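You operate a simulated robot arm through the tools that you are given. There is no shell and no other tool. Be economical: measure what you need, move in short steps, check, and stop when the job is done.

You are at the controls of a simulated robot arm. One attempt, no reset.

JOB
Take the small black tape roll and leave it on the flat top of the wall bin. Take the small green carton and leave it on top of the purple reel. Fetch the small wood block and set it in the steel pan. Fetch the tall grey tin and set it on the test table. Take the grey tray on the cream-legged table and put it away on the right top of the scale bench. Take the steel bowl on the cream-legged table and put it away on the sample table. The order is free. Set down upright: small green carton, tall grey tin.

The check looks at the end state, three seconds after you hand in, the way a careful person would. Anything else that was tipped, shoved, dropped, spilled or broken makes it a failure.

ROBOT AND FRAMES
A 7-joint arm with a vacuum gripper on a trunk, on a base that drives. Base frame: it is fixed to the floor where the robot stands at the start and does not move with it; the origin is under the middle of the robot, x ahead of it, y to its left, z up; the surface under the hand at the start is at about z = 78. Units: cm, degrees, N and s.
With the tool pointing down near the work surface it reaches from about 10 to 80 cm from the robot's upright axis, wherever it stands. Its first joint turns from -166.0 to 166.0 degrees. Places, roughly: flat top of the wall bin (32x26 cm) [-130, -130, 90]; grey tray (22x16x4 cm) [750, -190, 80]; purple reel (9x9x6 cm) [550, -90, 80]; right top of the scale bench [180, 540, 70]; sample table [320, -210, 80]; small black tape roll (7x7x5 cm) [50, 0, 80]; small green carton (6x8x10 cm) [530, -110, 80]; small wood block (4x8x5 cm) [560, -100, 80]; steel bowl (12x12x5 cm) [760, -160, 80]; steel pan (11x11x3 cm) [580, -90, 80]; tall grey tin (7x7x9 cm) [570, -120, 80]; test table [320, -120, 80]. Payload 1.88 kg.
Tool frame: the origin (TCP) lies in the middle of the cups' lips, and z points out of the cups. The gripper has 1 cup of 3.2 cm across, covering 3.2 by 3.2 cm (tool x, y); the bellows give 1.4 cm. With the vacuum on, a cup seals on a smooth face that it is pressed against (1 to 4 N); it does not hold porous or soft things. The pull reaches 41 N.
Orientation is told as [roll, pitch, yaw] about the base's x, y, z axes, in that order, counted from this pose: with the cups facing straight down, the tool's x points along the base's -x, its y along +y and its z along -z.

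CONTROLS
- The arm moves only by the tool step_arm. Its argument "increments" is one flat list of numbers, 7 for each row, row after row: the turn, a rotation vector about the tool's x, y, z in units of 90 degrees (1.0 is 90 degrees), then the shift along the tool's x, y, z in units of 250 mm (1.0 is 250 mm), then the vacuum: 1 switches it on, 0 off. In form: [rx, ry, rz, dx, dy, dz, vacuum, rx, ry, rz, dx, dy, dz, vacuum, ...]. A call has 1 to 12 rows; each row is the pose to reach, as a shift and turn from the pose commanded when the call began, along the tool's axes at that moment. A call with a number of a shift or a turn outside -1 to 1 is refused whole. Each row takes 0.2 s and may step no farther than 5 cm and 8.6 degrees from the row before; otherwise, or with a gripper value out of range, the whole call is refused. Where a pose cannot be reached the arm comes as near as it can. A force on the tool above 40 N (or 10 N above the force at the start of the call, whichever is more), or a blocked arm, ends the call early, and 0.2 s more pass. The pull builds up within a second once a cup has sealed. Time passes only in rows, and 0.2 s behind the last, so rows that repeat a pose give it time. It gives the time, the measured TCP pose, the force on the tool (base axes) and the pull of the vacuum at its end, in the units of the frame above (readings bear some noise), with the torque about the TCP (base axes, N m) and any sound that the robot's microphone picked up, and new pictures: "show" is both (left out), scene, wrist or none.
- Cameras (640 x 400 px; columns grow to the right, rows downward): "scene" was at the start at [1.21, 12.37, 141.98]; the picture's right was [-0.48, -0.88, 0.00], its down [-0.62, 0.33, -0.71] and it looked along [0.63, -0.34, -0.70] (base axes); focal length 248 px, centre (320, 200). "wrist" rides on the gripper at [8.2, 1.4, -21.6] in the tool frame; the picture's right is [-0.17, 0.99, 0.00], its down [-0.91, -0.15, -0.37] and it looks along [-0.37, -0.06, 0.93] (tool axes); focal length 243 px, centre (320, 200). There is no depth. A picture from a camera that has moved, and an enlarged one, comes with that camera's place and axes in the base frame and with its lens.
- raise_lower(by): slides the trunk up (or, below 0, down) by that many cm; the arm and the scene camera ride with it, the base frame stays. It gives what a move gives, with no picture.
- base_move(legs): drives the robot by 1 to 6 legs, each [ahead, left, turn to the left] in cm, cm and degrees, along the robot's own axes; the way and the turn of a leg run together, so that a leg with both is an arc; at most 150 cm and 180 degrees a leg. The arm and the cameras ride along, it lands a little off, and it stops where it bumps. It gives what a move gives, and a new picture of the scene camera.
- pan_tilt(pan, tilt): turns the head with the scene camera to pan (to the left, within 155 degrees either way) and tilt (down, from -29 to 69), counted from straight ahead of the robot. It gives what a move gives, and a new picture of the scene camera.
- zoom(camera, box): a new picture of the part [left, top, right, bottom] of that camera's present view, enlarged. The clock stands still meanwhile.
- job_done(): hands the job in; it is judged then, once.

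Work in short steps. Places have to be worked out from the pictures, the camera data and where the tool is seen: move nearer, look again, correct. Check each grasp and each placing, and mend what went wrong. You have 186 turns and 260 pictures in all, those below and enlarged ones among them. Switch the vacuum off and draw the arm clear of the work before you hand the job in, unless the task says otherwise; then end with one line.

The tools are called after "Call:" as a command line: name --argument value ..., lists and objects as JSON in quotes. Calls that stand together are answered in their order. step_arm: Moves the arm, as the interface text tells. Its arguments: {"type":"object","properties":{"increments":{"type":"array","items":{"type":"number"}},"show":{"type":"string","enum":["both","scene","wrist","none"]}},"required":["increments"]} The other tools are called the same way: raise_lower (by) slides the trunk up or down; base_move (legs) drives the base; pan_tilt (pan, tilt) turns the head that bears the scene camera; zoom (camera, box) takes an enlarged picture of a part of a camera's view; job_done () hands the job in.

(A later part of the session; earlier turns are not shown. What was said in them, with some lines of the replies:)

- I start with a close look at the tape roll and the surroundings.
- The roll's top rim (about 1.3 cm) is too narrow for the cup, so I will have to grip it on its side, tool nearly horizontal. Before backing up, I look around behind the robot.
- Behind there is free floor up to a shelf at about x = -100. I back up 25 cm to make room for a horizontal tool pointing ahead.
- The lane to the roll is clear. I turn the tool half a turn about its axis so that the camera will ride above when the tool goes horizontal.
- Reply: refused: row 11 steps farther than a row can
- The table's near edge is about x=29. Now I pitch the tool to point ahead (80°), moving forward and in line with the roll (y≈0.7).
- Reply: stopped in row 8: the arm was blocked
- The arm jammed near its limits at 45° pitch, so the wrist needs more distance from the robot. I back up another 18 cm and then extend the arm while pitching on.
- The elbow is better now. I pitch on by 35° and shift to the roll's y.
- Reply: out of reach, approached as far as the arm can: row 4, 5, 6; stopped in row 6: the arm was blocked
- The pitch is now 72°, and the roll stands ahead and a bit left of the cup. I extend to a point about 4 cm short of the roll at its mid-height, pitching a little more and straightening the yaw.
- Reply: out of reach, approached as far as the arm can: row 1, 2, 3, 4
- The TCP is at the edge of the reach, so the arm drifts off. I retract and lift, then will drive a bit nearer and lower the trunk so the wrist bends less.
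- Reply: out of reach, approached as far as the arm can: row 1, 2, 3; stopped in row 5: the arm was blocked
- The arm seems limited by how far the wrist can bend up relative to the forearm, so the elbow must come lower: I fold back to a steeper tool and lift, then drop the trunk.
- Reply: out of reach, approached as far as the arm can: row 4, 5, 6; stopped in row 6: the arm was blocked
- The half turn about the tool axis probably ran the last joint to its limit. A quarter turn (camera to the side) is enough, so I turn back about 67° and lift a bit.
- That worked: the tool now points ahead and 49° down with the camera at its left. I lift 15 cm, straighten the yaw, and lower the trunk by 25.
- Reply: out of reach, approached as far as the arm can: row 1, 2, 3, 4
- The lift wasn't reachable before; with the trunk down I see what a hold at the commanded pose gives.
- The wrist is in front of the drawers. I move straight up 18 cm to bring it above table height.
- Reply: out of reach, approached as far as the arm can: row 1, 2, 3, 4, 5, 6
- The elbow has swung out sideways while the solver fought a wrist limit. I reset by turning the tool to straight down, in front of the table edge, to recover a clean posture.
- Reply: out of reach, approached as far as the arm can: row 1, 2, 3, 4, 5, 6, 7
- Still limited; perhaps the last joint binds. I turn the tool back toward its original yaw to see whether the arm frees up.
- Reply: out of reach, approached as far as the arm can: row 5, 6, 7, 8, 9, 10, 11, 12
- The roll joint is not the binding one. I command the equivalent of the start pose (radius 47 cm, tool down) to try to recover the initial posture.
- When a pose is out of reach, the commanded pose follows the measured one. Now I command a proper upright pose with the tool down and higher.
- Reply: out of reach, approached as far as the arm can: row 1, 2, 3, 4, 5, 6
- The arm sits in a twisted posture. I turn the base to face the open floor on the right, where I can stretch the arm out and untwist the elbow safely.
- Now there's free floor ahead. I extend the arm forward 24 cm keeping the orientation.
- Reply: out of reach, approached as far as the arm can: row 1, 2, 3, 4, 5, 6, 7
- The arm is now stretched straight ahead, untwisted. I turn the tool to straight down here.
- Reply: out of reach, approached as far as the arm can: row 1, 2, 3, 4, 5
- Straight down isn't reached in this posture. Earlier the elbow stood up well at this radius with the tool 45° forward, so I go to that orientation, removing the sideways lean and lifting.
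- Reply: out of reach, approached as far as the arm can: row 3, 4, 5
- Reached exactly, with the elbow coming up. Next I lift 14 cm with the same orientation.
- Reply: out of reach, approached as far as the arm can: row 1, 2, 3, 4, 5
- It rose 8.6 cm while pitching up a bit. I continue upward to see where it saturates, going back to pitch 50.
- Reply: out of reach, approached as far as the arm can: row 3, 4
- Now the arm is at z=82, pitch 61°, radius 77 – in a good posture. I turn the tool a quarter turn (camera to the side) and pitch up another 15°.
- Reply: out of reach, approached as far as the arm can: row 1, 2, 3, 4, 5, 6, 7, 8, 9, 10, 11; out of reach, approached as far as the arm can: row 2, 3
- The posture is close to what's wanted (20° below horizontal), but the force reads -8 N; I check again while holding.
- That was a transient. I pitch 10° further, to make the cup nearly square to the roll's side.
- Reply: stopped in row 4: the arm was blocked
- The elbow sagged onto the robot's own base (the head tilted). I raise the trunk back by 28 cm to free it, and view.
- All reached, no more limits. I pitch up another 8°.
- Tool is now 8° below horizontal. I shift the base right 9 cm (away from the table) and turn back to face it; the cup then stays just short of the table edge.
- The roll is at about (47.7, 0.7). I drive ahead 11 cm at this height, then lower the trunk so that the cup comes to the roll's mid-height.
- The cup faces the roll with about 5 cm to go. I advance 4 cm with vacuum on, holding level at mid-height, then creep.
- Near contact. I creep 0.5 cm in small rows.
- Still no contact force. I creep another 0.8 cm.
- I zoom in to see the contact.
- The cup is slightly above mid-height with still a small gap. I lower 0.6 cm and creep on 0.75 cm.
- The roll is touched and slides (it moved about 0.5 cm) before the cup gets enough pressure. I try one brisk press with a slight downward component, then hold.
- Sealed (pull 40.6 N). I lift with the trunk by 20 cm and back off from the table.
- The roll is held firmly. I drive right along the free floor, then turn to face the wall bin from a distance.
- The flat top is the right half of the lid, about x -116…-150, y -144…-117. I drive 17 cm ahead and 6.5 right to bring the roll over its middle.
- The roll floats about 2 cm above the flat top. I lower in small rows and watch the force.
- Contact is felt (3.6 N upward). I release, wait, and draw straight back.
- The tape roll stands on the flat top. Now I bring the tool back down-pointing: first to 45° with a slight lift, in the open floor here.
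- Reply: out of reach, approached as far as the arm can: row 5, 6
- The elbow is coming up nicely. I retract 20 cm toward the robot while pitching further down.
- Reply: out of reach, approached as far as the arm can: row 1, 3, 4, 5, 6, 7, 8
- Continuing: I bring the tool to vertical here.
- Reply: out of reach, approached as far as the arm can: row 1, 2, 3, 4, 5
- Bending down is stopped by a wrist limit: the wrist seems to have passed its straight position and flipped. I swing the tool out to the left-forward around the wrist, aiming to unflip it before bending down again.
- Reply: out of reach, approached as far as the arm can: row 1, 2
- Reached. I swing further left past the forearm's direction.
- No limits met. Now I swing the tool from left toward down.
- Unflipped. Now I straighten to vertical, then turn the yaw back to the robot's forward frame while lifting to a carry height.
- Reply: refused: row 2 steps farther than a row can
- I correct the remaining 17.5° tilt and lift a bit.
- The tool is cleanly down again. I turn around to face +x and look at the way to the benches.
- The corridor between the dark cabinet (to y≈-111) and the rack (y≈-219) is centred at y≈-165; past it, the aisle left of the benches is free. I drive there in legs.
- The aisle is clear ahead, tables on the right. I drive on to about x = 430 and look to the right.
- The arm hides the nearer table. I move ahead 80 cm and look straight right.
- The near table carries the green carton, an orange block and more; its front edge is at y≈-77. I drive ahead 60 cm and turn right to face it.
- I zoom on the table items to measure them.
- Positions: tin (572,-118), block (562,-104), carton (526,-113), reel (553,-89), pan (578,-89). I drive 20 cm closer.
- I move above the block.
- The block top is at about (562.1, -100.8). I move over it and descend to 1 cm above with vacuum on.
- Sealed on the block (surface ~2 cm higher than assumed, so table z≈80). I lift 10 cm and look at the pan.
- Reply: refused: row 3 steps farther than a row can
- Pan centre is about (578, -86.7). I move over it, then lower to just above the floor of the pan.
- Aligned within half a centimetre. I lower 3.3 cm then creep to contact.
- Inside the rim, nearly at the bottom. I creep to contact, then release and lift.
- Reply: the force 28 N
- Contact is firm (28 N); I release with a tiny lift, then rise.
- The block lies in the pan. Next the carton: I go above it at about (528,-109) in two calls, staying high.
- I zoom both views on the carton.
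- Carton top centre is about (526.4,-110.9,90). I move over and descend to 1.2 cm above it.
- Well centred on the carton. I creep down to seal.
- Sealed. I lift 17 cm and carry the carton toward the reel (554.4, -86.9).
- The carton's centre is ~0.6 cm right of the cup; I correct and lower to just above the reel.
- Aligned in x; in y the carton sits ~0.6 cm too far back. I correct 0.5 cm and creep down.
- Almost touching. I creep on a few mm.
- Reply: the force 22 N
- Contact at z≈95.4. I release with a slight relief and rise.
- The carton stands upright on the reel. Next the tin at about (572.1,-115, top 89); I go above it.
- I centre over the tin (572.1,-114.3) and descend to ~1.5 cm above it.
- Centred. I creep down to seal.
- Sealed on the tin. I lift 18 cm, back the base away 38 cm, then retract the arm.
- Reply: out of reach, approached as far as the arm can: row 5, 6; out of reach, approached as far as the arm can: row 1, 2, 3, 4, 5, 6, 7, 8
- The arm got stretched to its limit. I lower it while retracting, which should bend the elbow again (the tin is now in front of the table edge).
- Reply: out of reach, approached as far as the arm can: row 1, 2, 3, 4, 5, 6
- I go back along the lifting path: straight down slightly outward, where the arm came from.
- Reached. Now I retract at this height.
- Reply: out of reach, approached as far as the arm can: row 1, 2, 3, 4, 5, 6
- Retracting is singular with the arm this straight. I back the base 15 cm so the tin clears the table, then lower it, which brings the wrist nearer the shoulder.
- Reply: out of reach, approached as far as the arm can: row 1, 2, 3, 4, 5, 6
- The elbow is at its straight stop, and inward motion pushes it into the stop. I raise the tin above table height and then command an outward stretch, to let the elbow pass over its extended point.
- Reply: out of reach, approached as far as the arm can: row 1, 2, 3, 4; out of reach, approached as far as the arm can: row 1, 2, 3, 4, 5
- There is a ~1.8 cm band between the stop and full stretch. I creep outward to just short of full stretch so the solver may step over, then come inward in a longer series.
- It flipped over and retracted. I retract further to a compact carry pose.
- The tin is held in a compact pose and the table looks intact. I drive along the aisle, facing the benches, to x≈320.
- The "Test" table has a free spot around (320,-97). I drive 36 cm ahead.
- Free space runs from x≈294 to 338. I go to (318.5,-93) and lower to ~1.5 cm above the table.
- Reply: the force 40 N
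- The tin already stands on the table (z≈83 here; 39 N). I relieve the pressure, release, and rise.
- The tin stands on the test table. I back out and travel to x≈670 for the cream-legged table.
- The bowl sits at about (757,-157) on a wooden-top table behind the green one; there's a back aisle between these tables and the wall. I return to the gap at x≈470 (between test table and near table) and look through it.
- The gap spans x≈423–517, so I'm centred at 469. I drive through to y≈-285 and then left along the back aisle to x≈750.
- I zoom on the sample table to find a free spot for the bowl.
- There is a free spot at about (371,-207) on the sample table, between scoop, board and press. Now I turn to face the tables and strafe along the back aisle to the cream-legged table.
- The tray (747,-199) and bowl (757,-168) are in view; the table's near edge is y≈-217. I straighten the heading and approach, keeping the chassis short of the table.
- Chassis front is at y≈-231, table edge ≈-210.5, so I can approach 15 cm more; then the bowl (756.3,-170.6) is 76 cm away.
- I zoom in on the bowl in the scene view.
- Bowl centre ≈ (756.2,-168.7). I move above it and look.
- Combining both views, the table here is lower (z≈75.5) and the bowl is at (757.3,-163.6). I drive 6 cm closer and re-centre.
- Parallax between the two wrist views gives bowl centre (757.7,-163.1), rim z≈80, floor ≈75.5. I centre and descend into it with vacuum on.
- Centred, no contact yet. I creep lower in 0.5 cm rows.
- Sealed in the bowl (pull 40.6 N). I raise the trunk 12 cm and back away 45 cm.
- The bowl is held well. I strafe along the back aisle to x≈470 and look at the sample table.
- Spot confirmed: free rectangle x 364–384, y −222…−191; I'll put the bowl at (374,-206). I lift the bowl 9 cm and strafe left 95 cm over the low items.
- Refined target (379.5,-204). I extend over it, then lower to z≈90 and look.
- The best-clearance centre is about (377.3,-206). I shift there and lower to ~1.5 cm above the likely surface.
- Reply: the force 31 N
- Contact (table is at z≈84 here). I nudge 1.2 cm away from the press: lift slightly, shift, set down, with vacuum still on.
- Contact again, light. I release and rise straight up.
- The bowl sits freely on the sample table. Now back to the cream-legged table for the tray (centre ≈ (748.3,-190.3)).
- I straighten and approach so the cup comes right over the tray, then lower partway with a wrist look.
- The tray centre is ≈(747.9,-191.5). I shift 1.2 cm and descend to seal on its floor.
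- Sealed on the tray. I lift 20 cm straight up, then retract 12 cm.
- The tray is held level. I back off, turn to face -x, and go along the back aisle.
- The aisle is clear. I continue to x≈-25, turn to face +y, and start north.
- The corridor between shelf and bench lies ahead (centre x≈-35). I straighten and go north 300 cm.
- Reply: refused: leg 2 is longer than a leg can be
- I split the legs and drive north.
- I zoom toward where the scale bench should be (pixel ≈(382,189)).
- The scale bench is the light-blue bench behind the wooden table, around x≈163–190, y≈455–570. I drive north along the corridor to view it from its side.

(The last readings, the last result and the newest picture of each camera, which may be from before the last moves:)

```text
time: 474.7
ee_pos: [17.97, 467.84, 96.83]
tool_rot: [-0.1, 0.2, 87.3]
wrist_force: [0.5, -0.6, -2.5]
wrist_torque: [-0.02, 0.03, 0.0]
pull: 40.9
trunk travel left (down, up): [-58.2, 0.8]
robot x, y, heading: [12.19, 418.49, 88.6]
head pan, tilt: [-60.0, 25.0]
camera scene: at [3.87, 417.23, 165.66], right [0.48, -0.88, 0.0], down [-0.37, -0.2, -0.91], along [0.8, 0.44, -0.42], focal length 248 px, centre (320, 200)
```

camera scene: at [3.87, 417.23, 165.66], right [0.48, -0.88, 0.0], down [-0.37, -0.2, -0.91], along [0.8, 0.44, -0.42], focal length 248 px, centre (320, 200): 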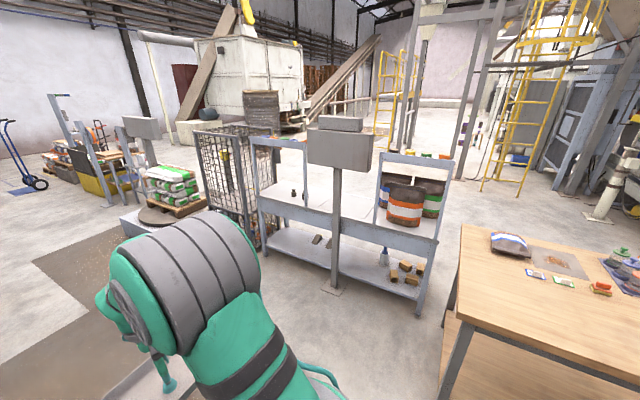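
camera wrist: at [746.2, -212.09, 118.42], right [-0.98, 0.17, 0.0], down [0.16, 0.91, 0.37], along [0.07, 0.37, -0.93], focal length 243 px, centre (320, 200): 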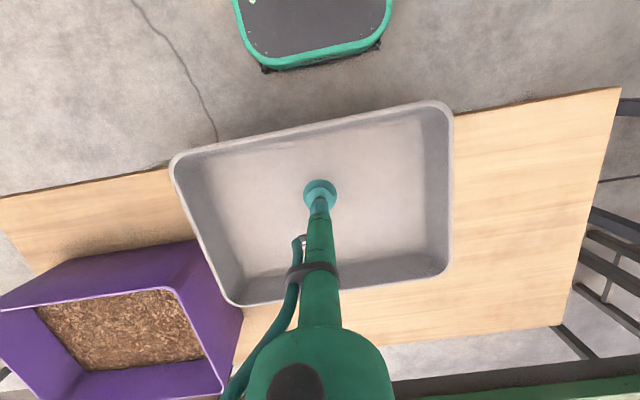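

From here we see the back of the display, so the "right top" (at y≈540) is the part on the left in this view. I zoom in.

Call:
zoom --camera "scene" --box '[230, 110, 470, 310]'

```text
2.00 times, centred on (350, 210) of scene
camera zoom: at [3.87, 417.23, 165.66], right [0.48, -0.88, 0.0], down [-0.37, -0.2, -0.91], along [0.8, 0.44, -0.42], focal length 496 px, centre (260, 180)
```

zoom: 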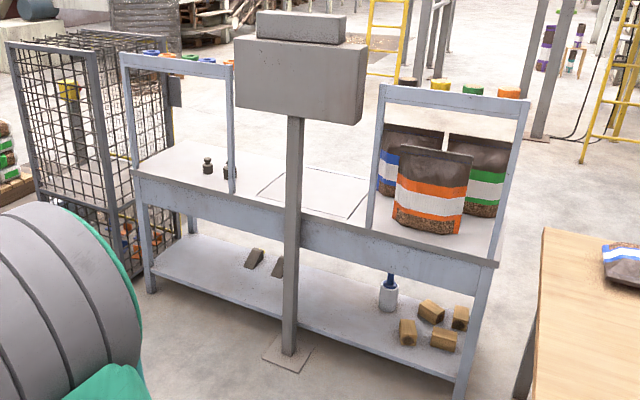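

I drive ahead to y≈545 and turn to face the bench (+x), staying well back.

Call:
base_move --legs '[[128, 0, 1], [0, 0, -89]]'

Call:
pan_tilt --pan 0 --tilt 25

```text
time: 484.9
ee_pos: [64.95, 536.74, 97.03]
tool_rot: [0.0, 0.2, -3.5]
wrist_force: [-0.1, -0.6, -1.4]
wrist_torque: [0.02, 0.01, 0.01]
pull: 40.7
trunk travel left (down, up): [-58.2, 0.8]
robot x, y, heading: [15.62, 543.06, -2.0]
head pan, tilt: [-60.0, 25.0]
camera scene: at [14.53, 551.37, 165.66], right [-0.88, -0.47, 0.0], down [-0.2, 0.37, -0.91], along [0.42, -0.8, -0.42], focal length 248 px, centre (320, 200)
```

scene: 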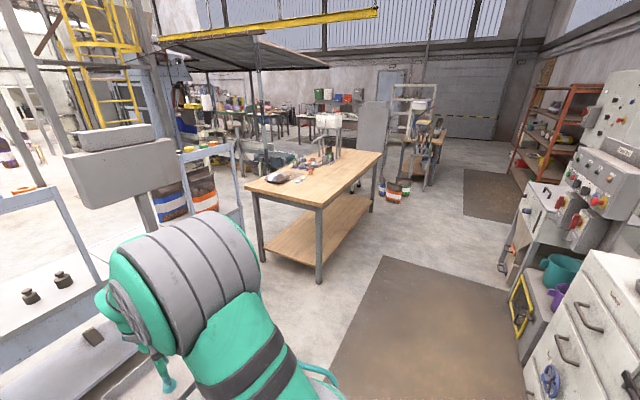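

```text
time: 486.1
ee_pos: [64.84, 536.72, 96.85]
tool_rot: [-0.1, 0.2, -3.4]
wrist_force: [-0.3, 0.0, -1.5]
wrist_torque: [0.0, 0.04, 0.0]
pull: 40.4
trunk travel left (down, up): [-58.2, 0.8]
robot x, y, heading: [15.63, 542.93, -2.1]
head pan, tilt: [0.0, 25.0]
camera scene: at [19.43, 559.16, 165.66], right [-0.04, -1.0, 0.0], down [-0.42, 0.02, -0.91], along [0.91, -0.03, -0.42], focal length 248 px, centre (320, 200)
```

scene: 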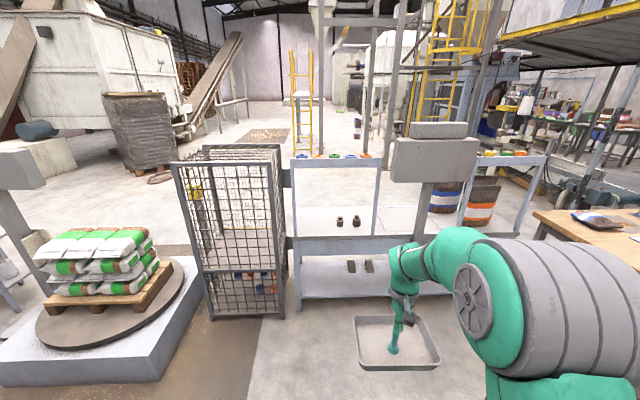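

I zoom on the bench's right-top zone.

Call:
zoom --camera "scene" --box '[270, 130, 430, 250]'

```text
3.33 times, centred on (350, 190) of scene
camera zoom: at [19.43, 559.16, 165.66], right [-0.04, -1.0, 0.0], down [-0.42, 0.02, -0.91], along [0.91, -0.03, -0.42], focal length 828 px, centre (220, 233)
```

zoom: 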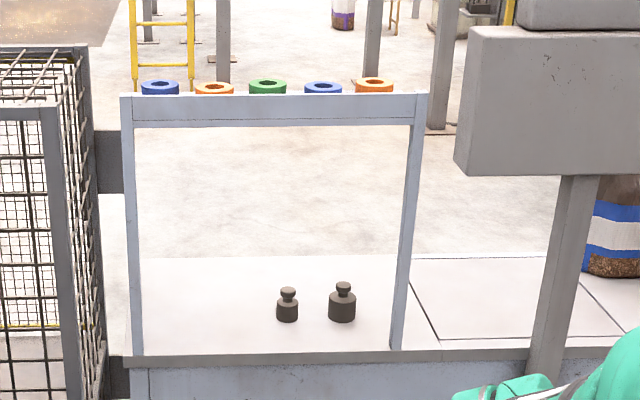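

Parallax gives the bench top z≈72, x 163–208, right zone y 518–571, weights at y 527–540; overhead bar bottom at z≈121. I'll place the tray at (182,557) from below the bar. First I extend the arm forward and up, then lower the trunk 40 cm.

Call:
step_arm --increments '[0, 0, 0, -0.12, 0, -0.11, 1, 0, 0, 0, -0.24, 0, -0.22, 1, 0, 0, 0, -0.36, 0, -0.33, 1, 0, 0, 0, -0.48, 0, -0.44, 1, 0, 0, 0, -0.6, 0, -0.55, 1, 0, 0, 0, -0.72, 0, -0.66, 1, 0, 0, 0, -0.82, 0, -0.74, 1, 0, 0, 0, -0.82, 0, -0.74, 1]' --show "none"

Call:
raise_lower --by -38

Call:
base_move --legs '[[0, 0, 2], [50, 18, 0]]'

```text
time: 487.9
ee_pos: [85.51, 535.7, 115.61]
tool_rot: [-0.1, 0.2, -3.4]
wrist_force: [0.2, -0.1, -1.4]
wrist_torque: [0.03, 0.02, 0.02]
pull: 40.9
trunk travel left (down, up): [-58.2, 0.8]
robot x, y, heading: [15.34, 543.25, -2.2]
head pan, tilt: [0.0, 25.0]
```

```text
time: 491.6
ee_pos: [85.35, 535.83, 77.59]
tool_rot: [-0.2, 0.2, -3.4]
wrist_force: [-0.9, -0.4, -1.0]
wrist_torque: [0.05, 0.03, 0.03]
pull: 40.8
trunk travel left (down, up): [-20.2, 38.8]
robot x, y, heading: [15.58, 542.94, -2.4]
head pan, tilt: [0.0, 25.0]
```

```text
time: 495.1
ee_pos: [137.02, 555.69, 77.75]
tool_rot: [-0.1, 0.3, -1.3]
wrist_force: [-0.3, -0.6, -2.2]
wrist_torque: [0.05, 0.0, 0.03]
pull: 40.2
trunk travel left (down, up): [-20.2, 38.8]
robot x, y, heading: [67.44, 560.75, 0.0]
head pan, tilt: [0.0, 25.0]
camera scene: at [70.33, 576.88, 127.66], right [0.0, -1.0, 0.0], down [-0.42, 0.0, -0.91], along [0.91, 0.0, -0.42], focal length 248 px, centre (320, 200)
```

scene: 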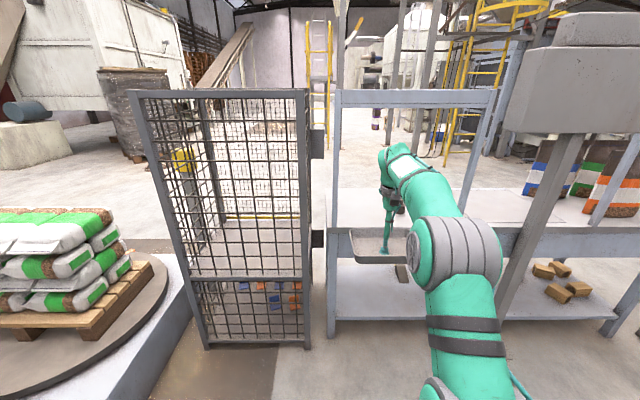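

Wrist top ≈114 vs bar underside ≈120; tray at y 545–567 passes between the left post (570) and the weights (≤541.5). I drive ahead 43 cm with 1 cm left.

Call:
base_move --legs '[[22, 0.8, 0]]'

Call:
zoom --camera "wrist" --box '[0, 0, 640, 400]'

```text
time: 496.8
ee_pos: [159.27, 555.76, 77.53]
tool_rot: [-0.2, 0.3, -1.9]
wrist_force: [1.4, 0.4, -1.6]
wrist_torque: [0.01, 0.0, 0.02]
pull: 40.8
trunk travel left (down, up): [-20.2, 38.8]
robot x, y, heading: [89.29, 561.73, -0.6]
head pan, tilt: [0.0, 25.0]
camera scene: at [92.71, 577.5, 127.66], right [-0.01, -1.0, 0.0], down [-0.42, 0.0, -0.91], along [0.91, -0.01, -0.42], focal length 248 px, centre (320, 200)
```

scene: 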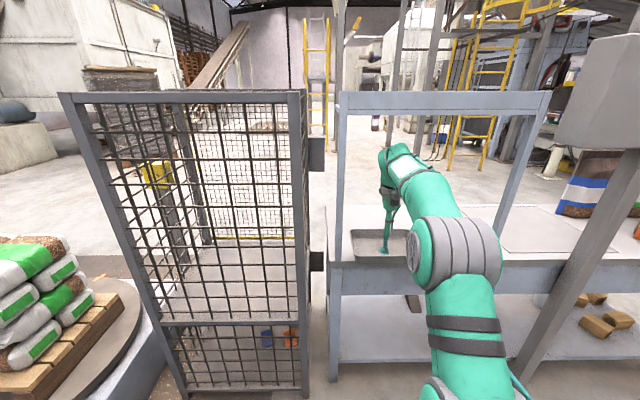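

```text
1.00 times, centred on (320, 200) of wrist (not enlarged: the box is as wide or as high as the picture)
camera zoom: at [151.07, 557.5, 99.06], right [0.2, 0.98, 0.0], down [0.91, -0.18, 0.37], along [0.36, -0.08, -0.93], focal length 243 px, centre (320, 200)
```

zoom: 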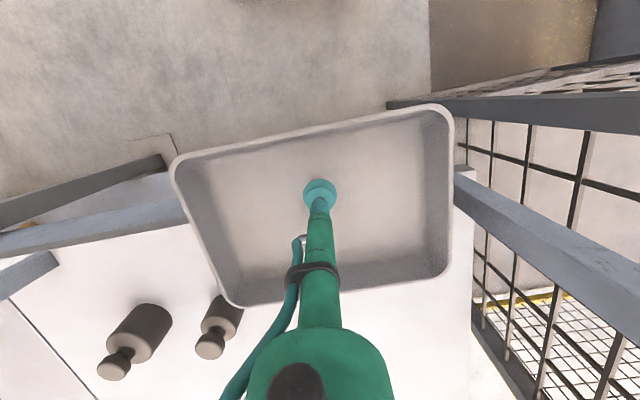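

Margins look good (post ≈5 cm, weights ≈4.5 cm). I advance another 22 cm.

Call:
base_move --legs '[[22, 0.5, 0.6]]'

Call:
zoom --camera "wrist" --box '[0, 0, 640, 400]'

```text
time: 498.6
ee_pos: [181.58, 556.68, 77.61]
tool_rot: [-0.2, 0.2, -1.3]
wrist_force: [0.0, 0.4, -0.9]
wrist_torque: [0.01, 0.04, 0.01]
pull: 40.7
trunk travel left (down, up): [-20.2, 38.8]
robot x, y, heading: [111.58, 561.58, -0.4]
head pan, tilt: [0.0, 25.0]
camera scene: at [114.97, 577.87, 127.66], right [0.0, -1.0, 0.0], down [-0.42, 0.0, -0.91], along [0.91, 0.0, -0.42], focal length 248 px, centre (320, 200)
```

scene: 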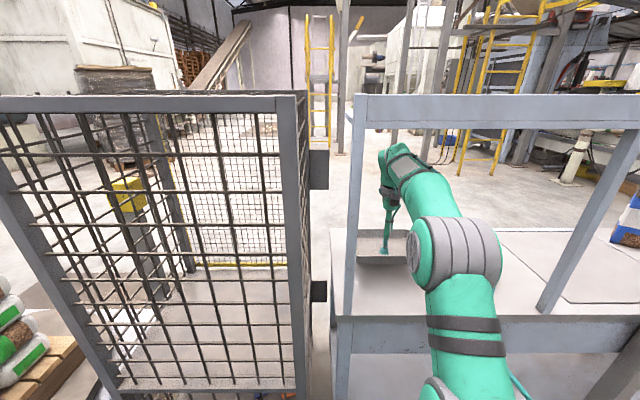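

```text
1.00 times, centred on (320, 200) of wrist (not enlarged: the box is as wide or as high as the picture)
camera zoom: at [173.51, 558.37, 99.06], right [0.19, 0.98, 0.0], down [0.91, -0.18, 0.37], along [0.36, -0.07, -0.93], focal length 243 px, centre (320, 200)
```

zoom: 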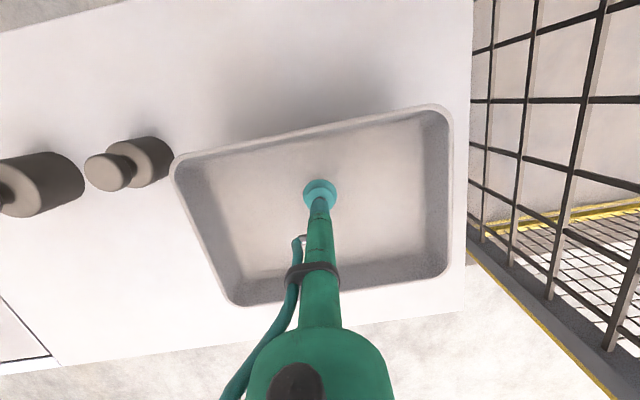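

The tray is over its spot with ~5 cm to the weights and inside all edges. I lower 4 cm, then creep.

Call:
step_arm --increments '[0, 0, 0, 0, 0, 0.06, 1, 0, 0, 0, 0, 0, 0.12, 1, 0, 0, 0, 0, 0, 0.15, 1, 0, 0, 0, 0, 0, 0.165, 1, 0, 0, 0, 0, 0, 0.175, 1, 0, 0, 0, 0, 0, 0.175, 1]' --show "none"

```text
time: 499.9
ee_pos: [181.76, 556.57, 73.15]
tool_rot: [-0.1, 0.1, -1.5]
wrist_force: [-0.3, -0.1, -1.2]
wrist_torque: [0.01, 0.03, 0.0]
pull: 40.9
trunk travel left (down, up): [-20.2, 38.8]
robot x, y, heading: [111.87, 561.32, 0.0]
head pan, tilt: [0.0, 25.0]
```

Call:
step_arm --increments '[0, 0, 0, 0, 0, 0.008, 1, 0, 0, 0, 0, 0, 0.016, 1, 0, 0, 0, 0, 0, 0.024, 1, 0, 0, 0, 0, 0, 0.032, 1, 0, 0, 0, 0, 0, 0.032, 1]' --show "wrist"

```text
time: 501.1
ee_pos: [181.77, 556.57, 72.53]
tool_rot: [-0.1, 0.0, -1.6]
wrist_force: [1.1, -2.4, 13.5]
wrist_torque: [0.04, -0.25, -0.13]
pull: 40.8
trunk travel left (down, up): [-20.2, 38.8]
robot x, y, heading: [111.92, 561.48, -0.1]
head pan, tilt: [0.0, 25.0]
camera wrist: at [173.5, 558.3, 94.0], right [0.19, 0.98, 0.0], down [0.91, -0.18, 0.38], along [0.37, -0.07, -0.93], focal length 243 px, centre (320, 200)
```

wrist: 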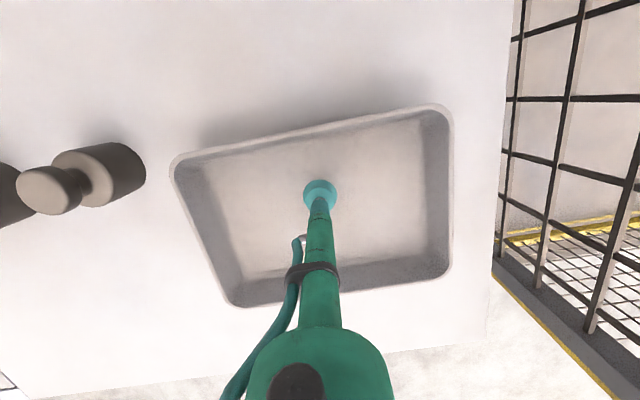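

The tray stands on the bench (13.5 N). I release, rise 5.5 cm (staying under the bar), and back out.

Call:
step_arm --increments '[0, 0, 0, 0, 0, -0.006, 0, 0, 0, 0, 0, 0, -0.006, 0, 0, 0, 0, 0, 0, -0.006, 0, 0, 0, 0, 0, 0, -0.006, 0, 0, 0, 0, 0, 0, -0.006, 0, 0, 0, 0, 0, 0, -0.03, 0, 0, 0, 0, 0, 0, -0.1, 0, 0, 0, 0, 0, 0, -0.18, 0, 0, 0, 0, 0, 0, -0.22, 0, 0, 0, 0, 0, 0, -0.22, 0]' --show "wrist"

```text
time: 503.4
ee_pos: [181.65, 556.58, 77.83]
tool_rot: [-0.1, 0.1, -1.4]
wrist_force: [0.1, -0.7, 0.1]
wrist_torque: [0.01, 0.0, 0.01]
pull: 0.1
trunk travel left (down, up): [-20.2, 38.8]
robot x, y, heading: [111.57, 561.59, -0.1]
head pan, tilt: [0.0, 25.0]
camera wrist: at [173.55, 558.32, 99.27], right [0.19, 0.98, 0.0], down [0.91, -0.18, 0.37], along [0.36, -0.07, -0.93], focal length 243 px, centre (320, 200)
```

wrist: 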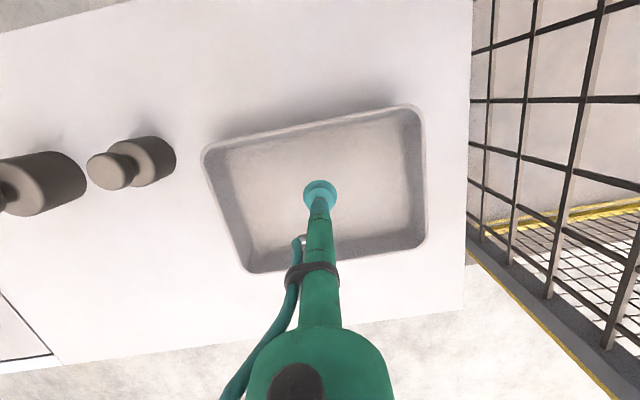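

The tray stays put. I rise one more cm and back straight out.

Call:
step_arm --increments '[0, 0, 0, 0, 0, -0.03, 0, 0, 0, 0, 0, 0, -0.05, 0, 0, 0, 0, 0, 0, -0.05, 0]' --show "none"

Call:
base_move --legs '[[-60, 0, 0]]'

Call:
zoom --camera "scene" --box '[270, 120, 480, 280]'

```text
time: 504.1
ee_pos: [181.76, 556.67, 79.13]
tool_rot: [-0.1, 0.3, -1.4]
wrist_force: [0.2, 0.4, 0.5]
wrist_torque: [0.01, 0.0, -0.02]
pull: 0.1
trunk travel left (down, up): [-20.2, 38.8]
robot x, y, heading: [111.7, 561.59, -0.0]
head pan, tilt: [0.0, 25.0]
```

```text
time: 507.5
ee_pos: [121.84, 556.68, 79.17]
tool_rot: [-0.2, 0.3, -1.8]
wrist_force: [-0.2, -0.4, 0.2]
wrist_torque: [0.01, 0.0, 0.02]
pull: 0.0
trunk travel left (down, up): [-20.2, 38.8]
robot x, y, heading: [51.76, 562.42, -0.6]
head pan, tilt: [0.0, 25.0]
camera scene: at [55.24, 578.22, 127.66], right [-0.01, -1.0, 0.0], down [-0.42, 0.0, -0.91], along [0.91, -0.01, -0.42], focal length 248 px, centre (320, 200)
```

scene: 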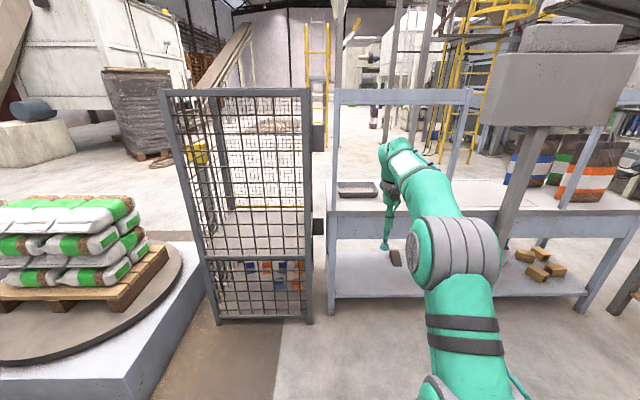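

```text
2.50 times, centred on (375, 200) of scene
camera zoom: at [55.24, 578.22, 127.66], right [-0.01, -1.0, 0.0], down [-0.42, 0.0, -0.91], along [0.91, -0.01, -0.42], focal length 621 px, centre (182, 200)
```

zoom: 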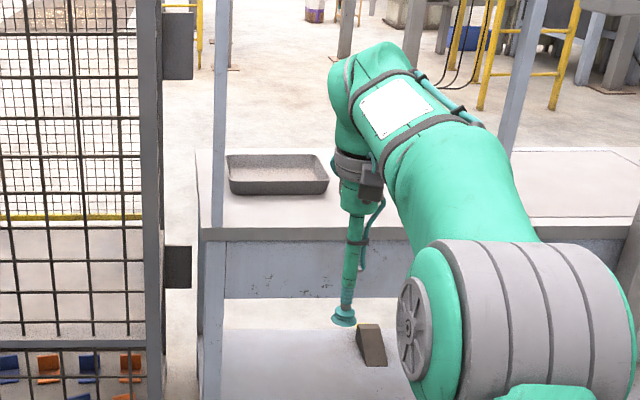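

All six items are placed, the vacuum is off and the arm is clear of the bench, so I hand the job in.

Call:
job_done

```text
The job is handed in.
```

All six items are in their places, and the job is handed in.
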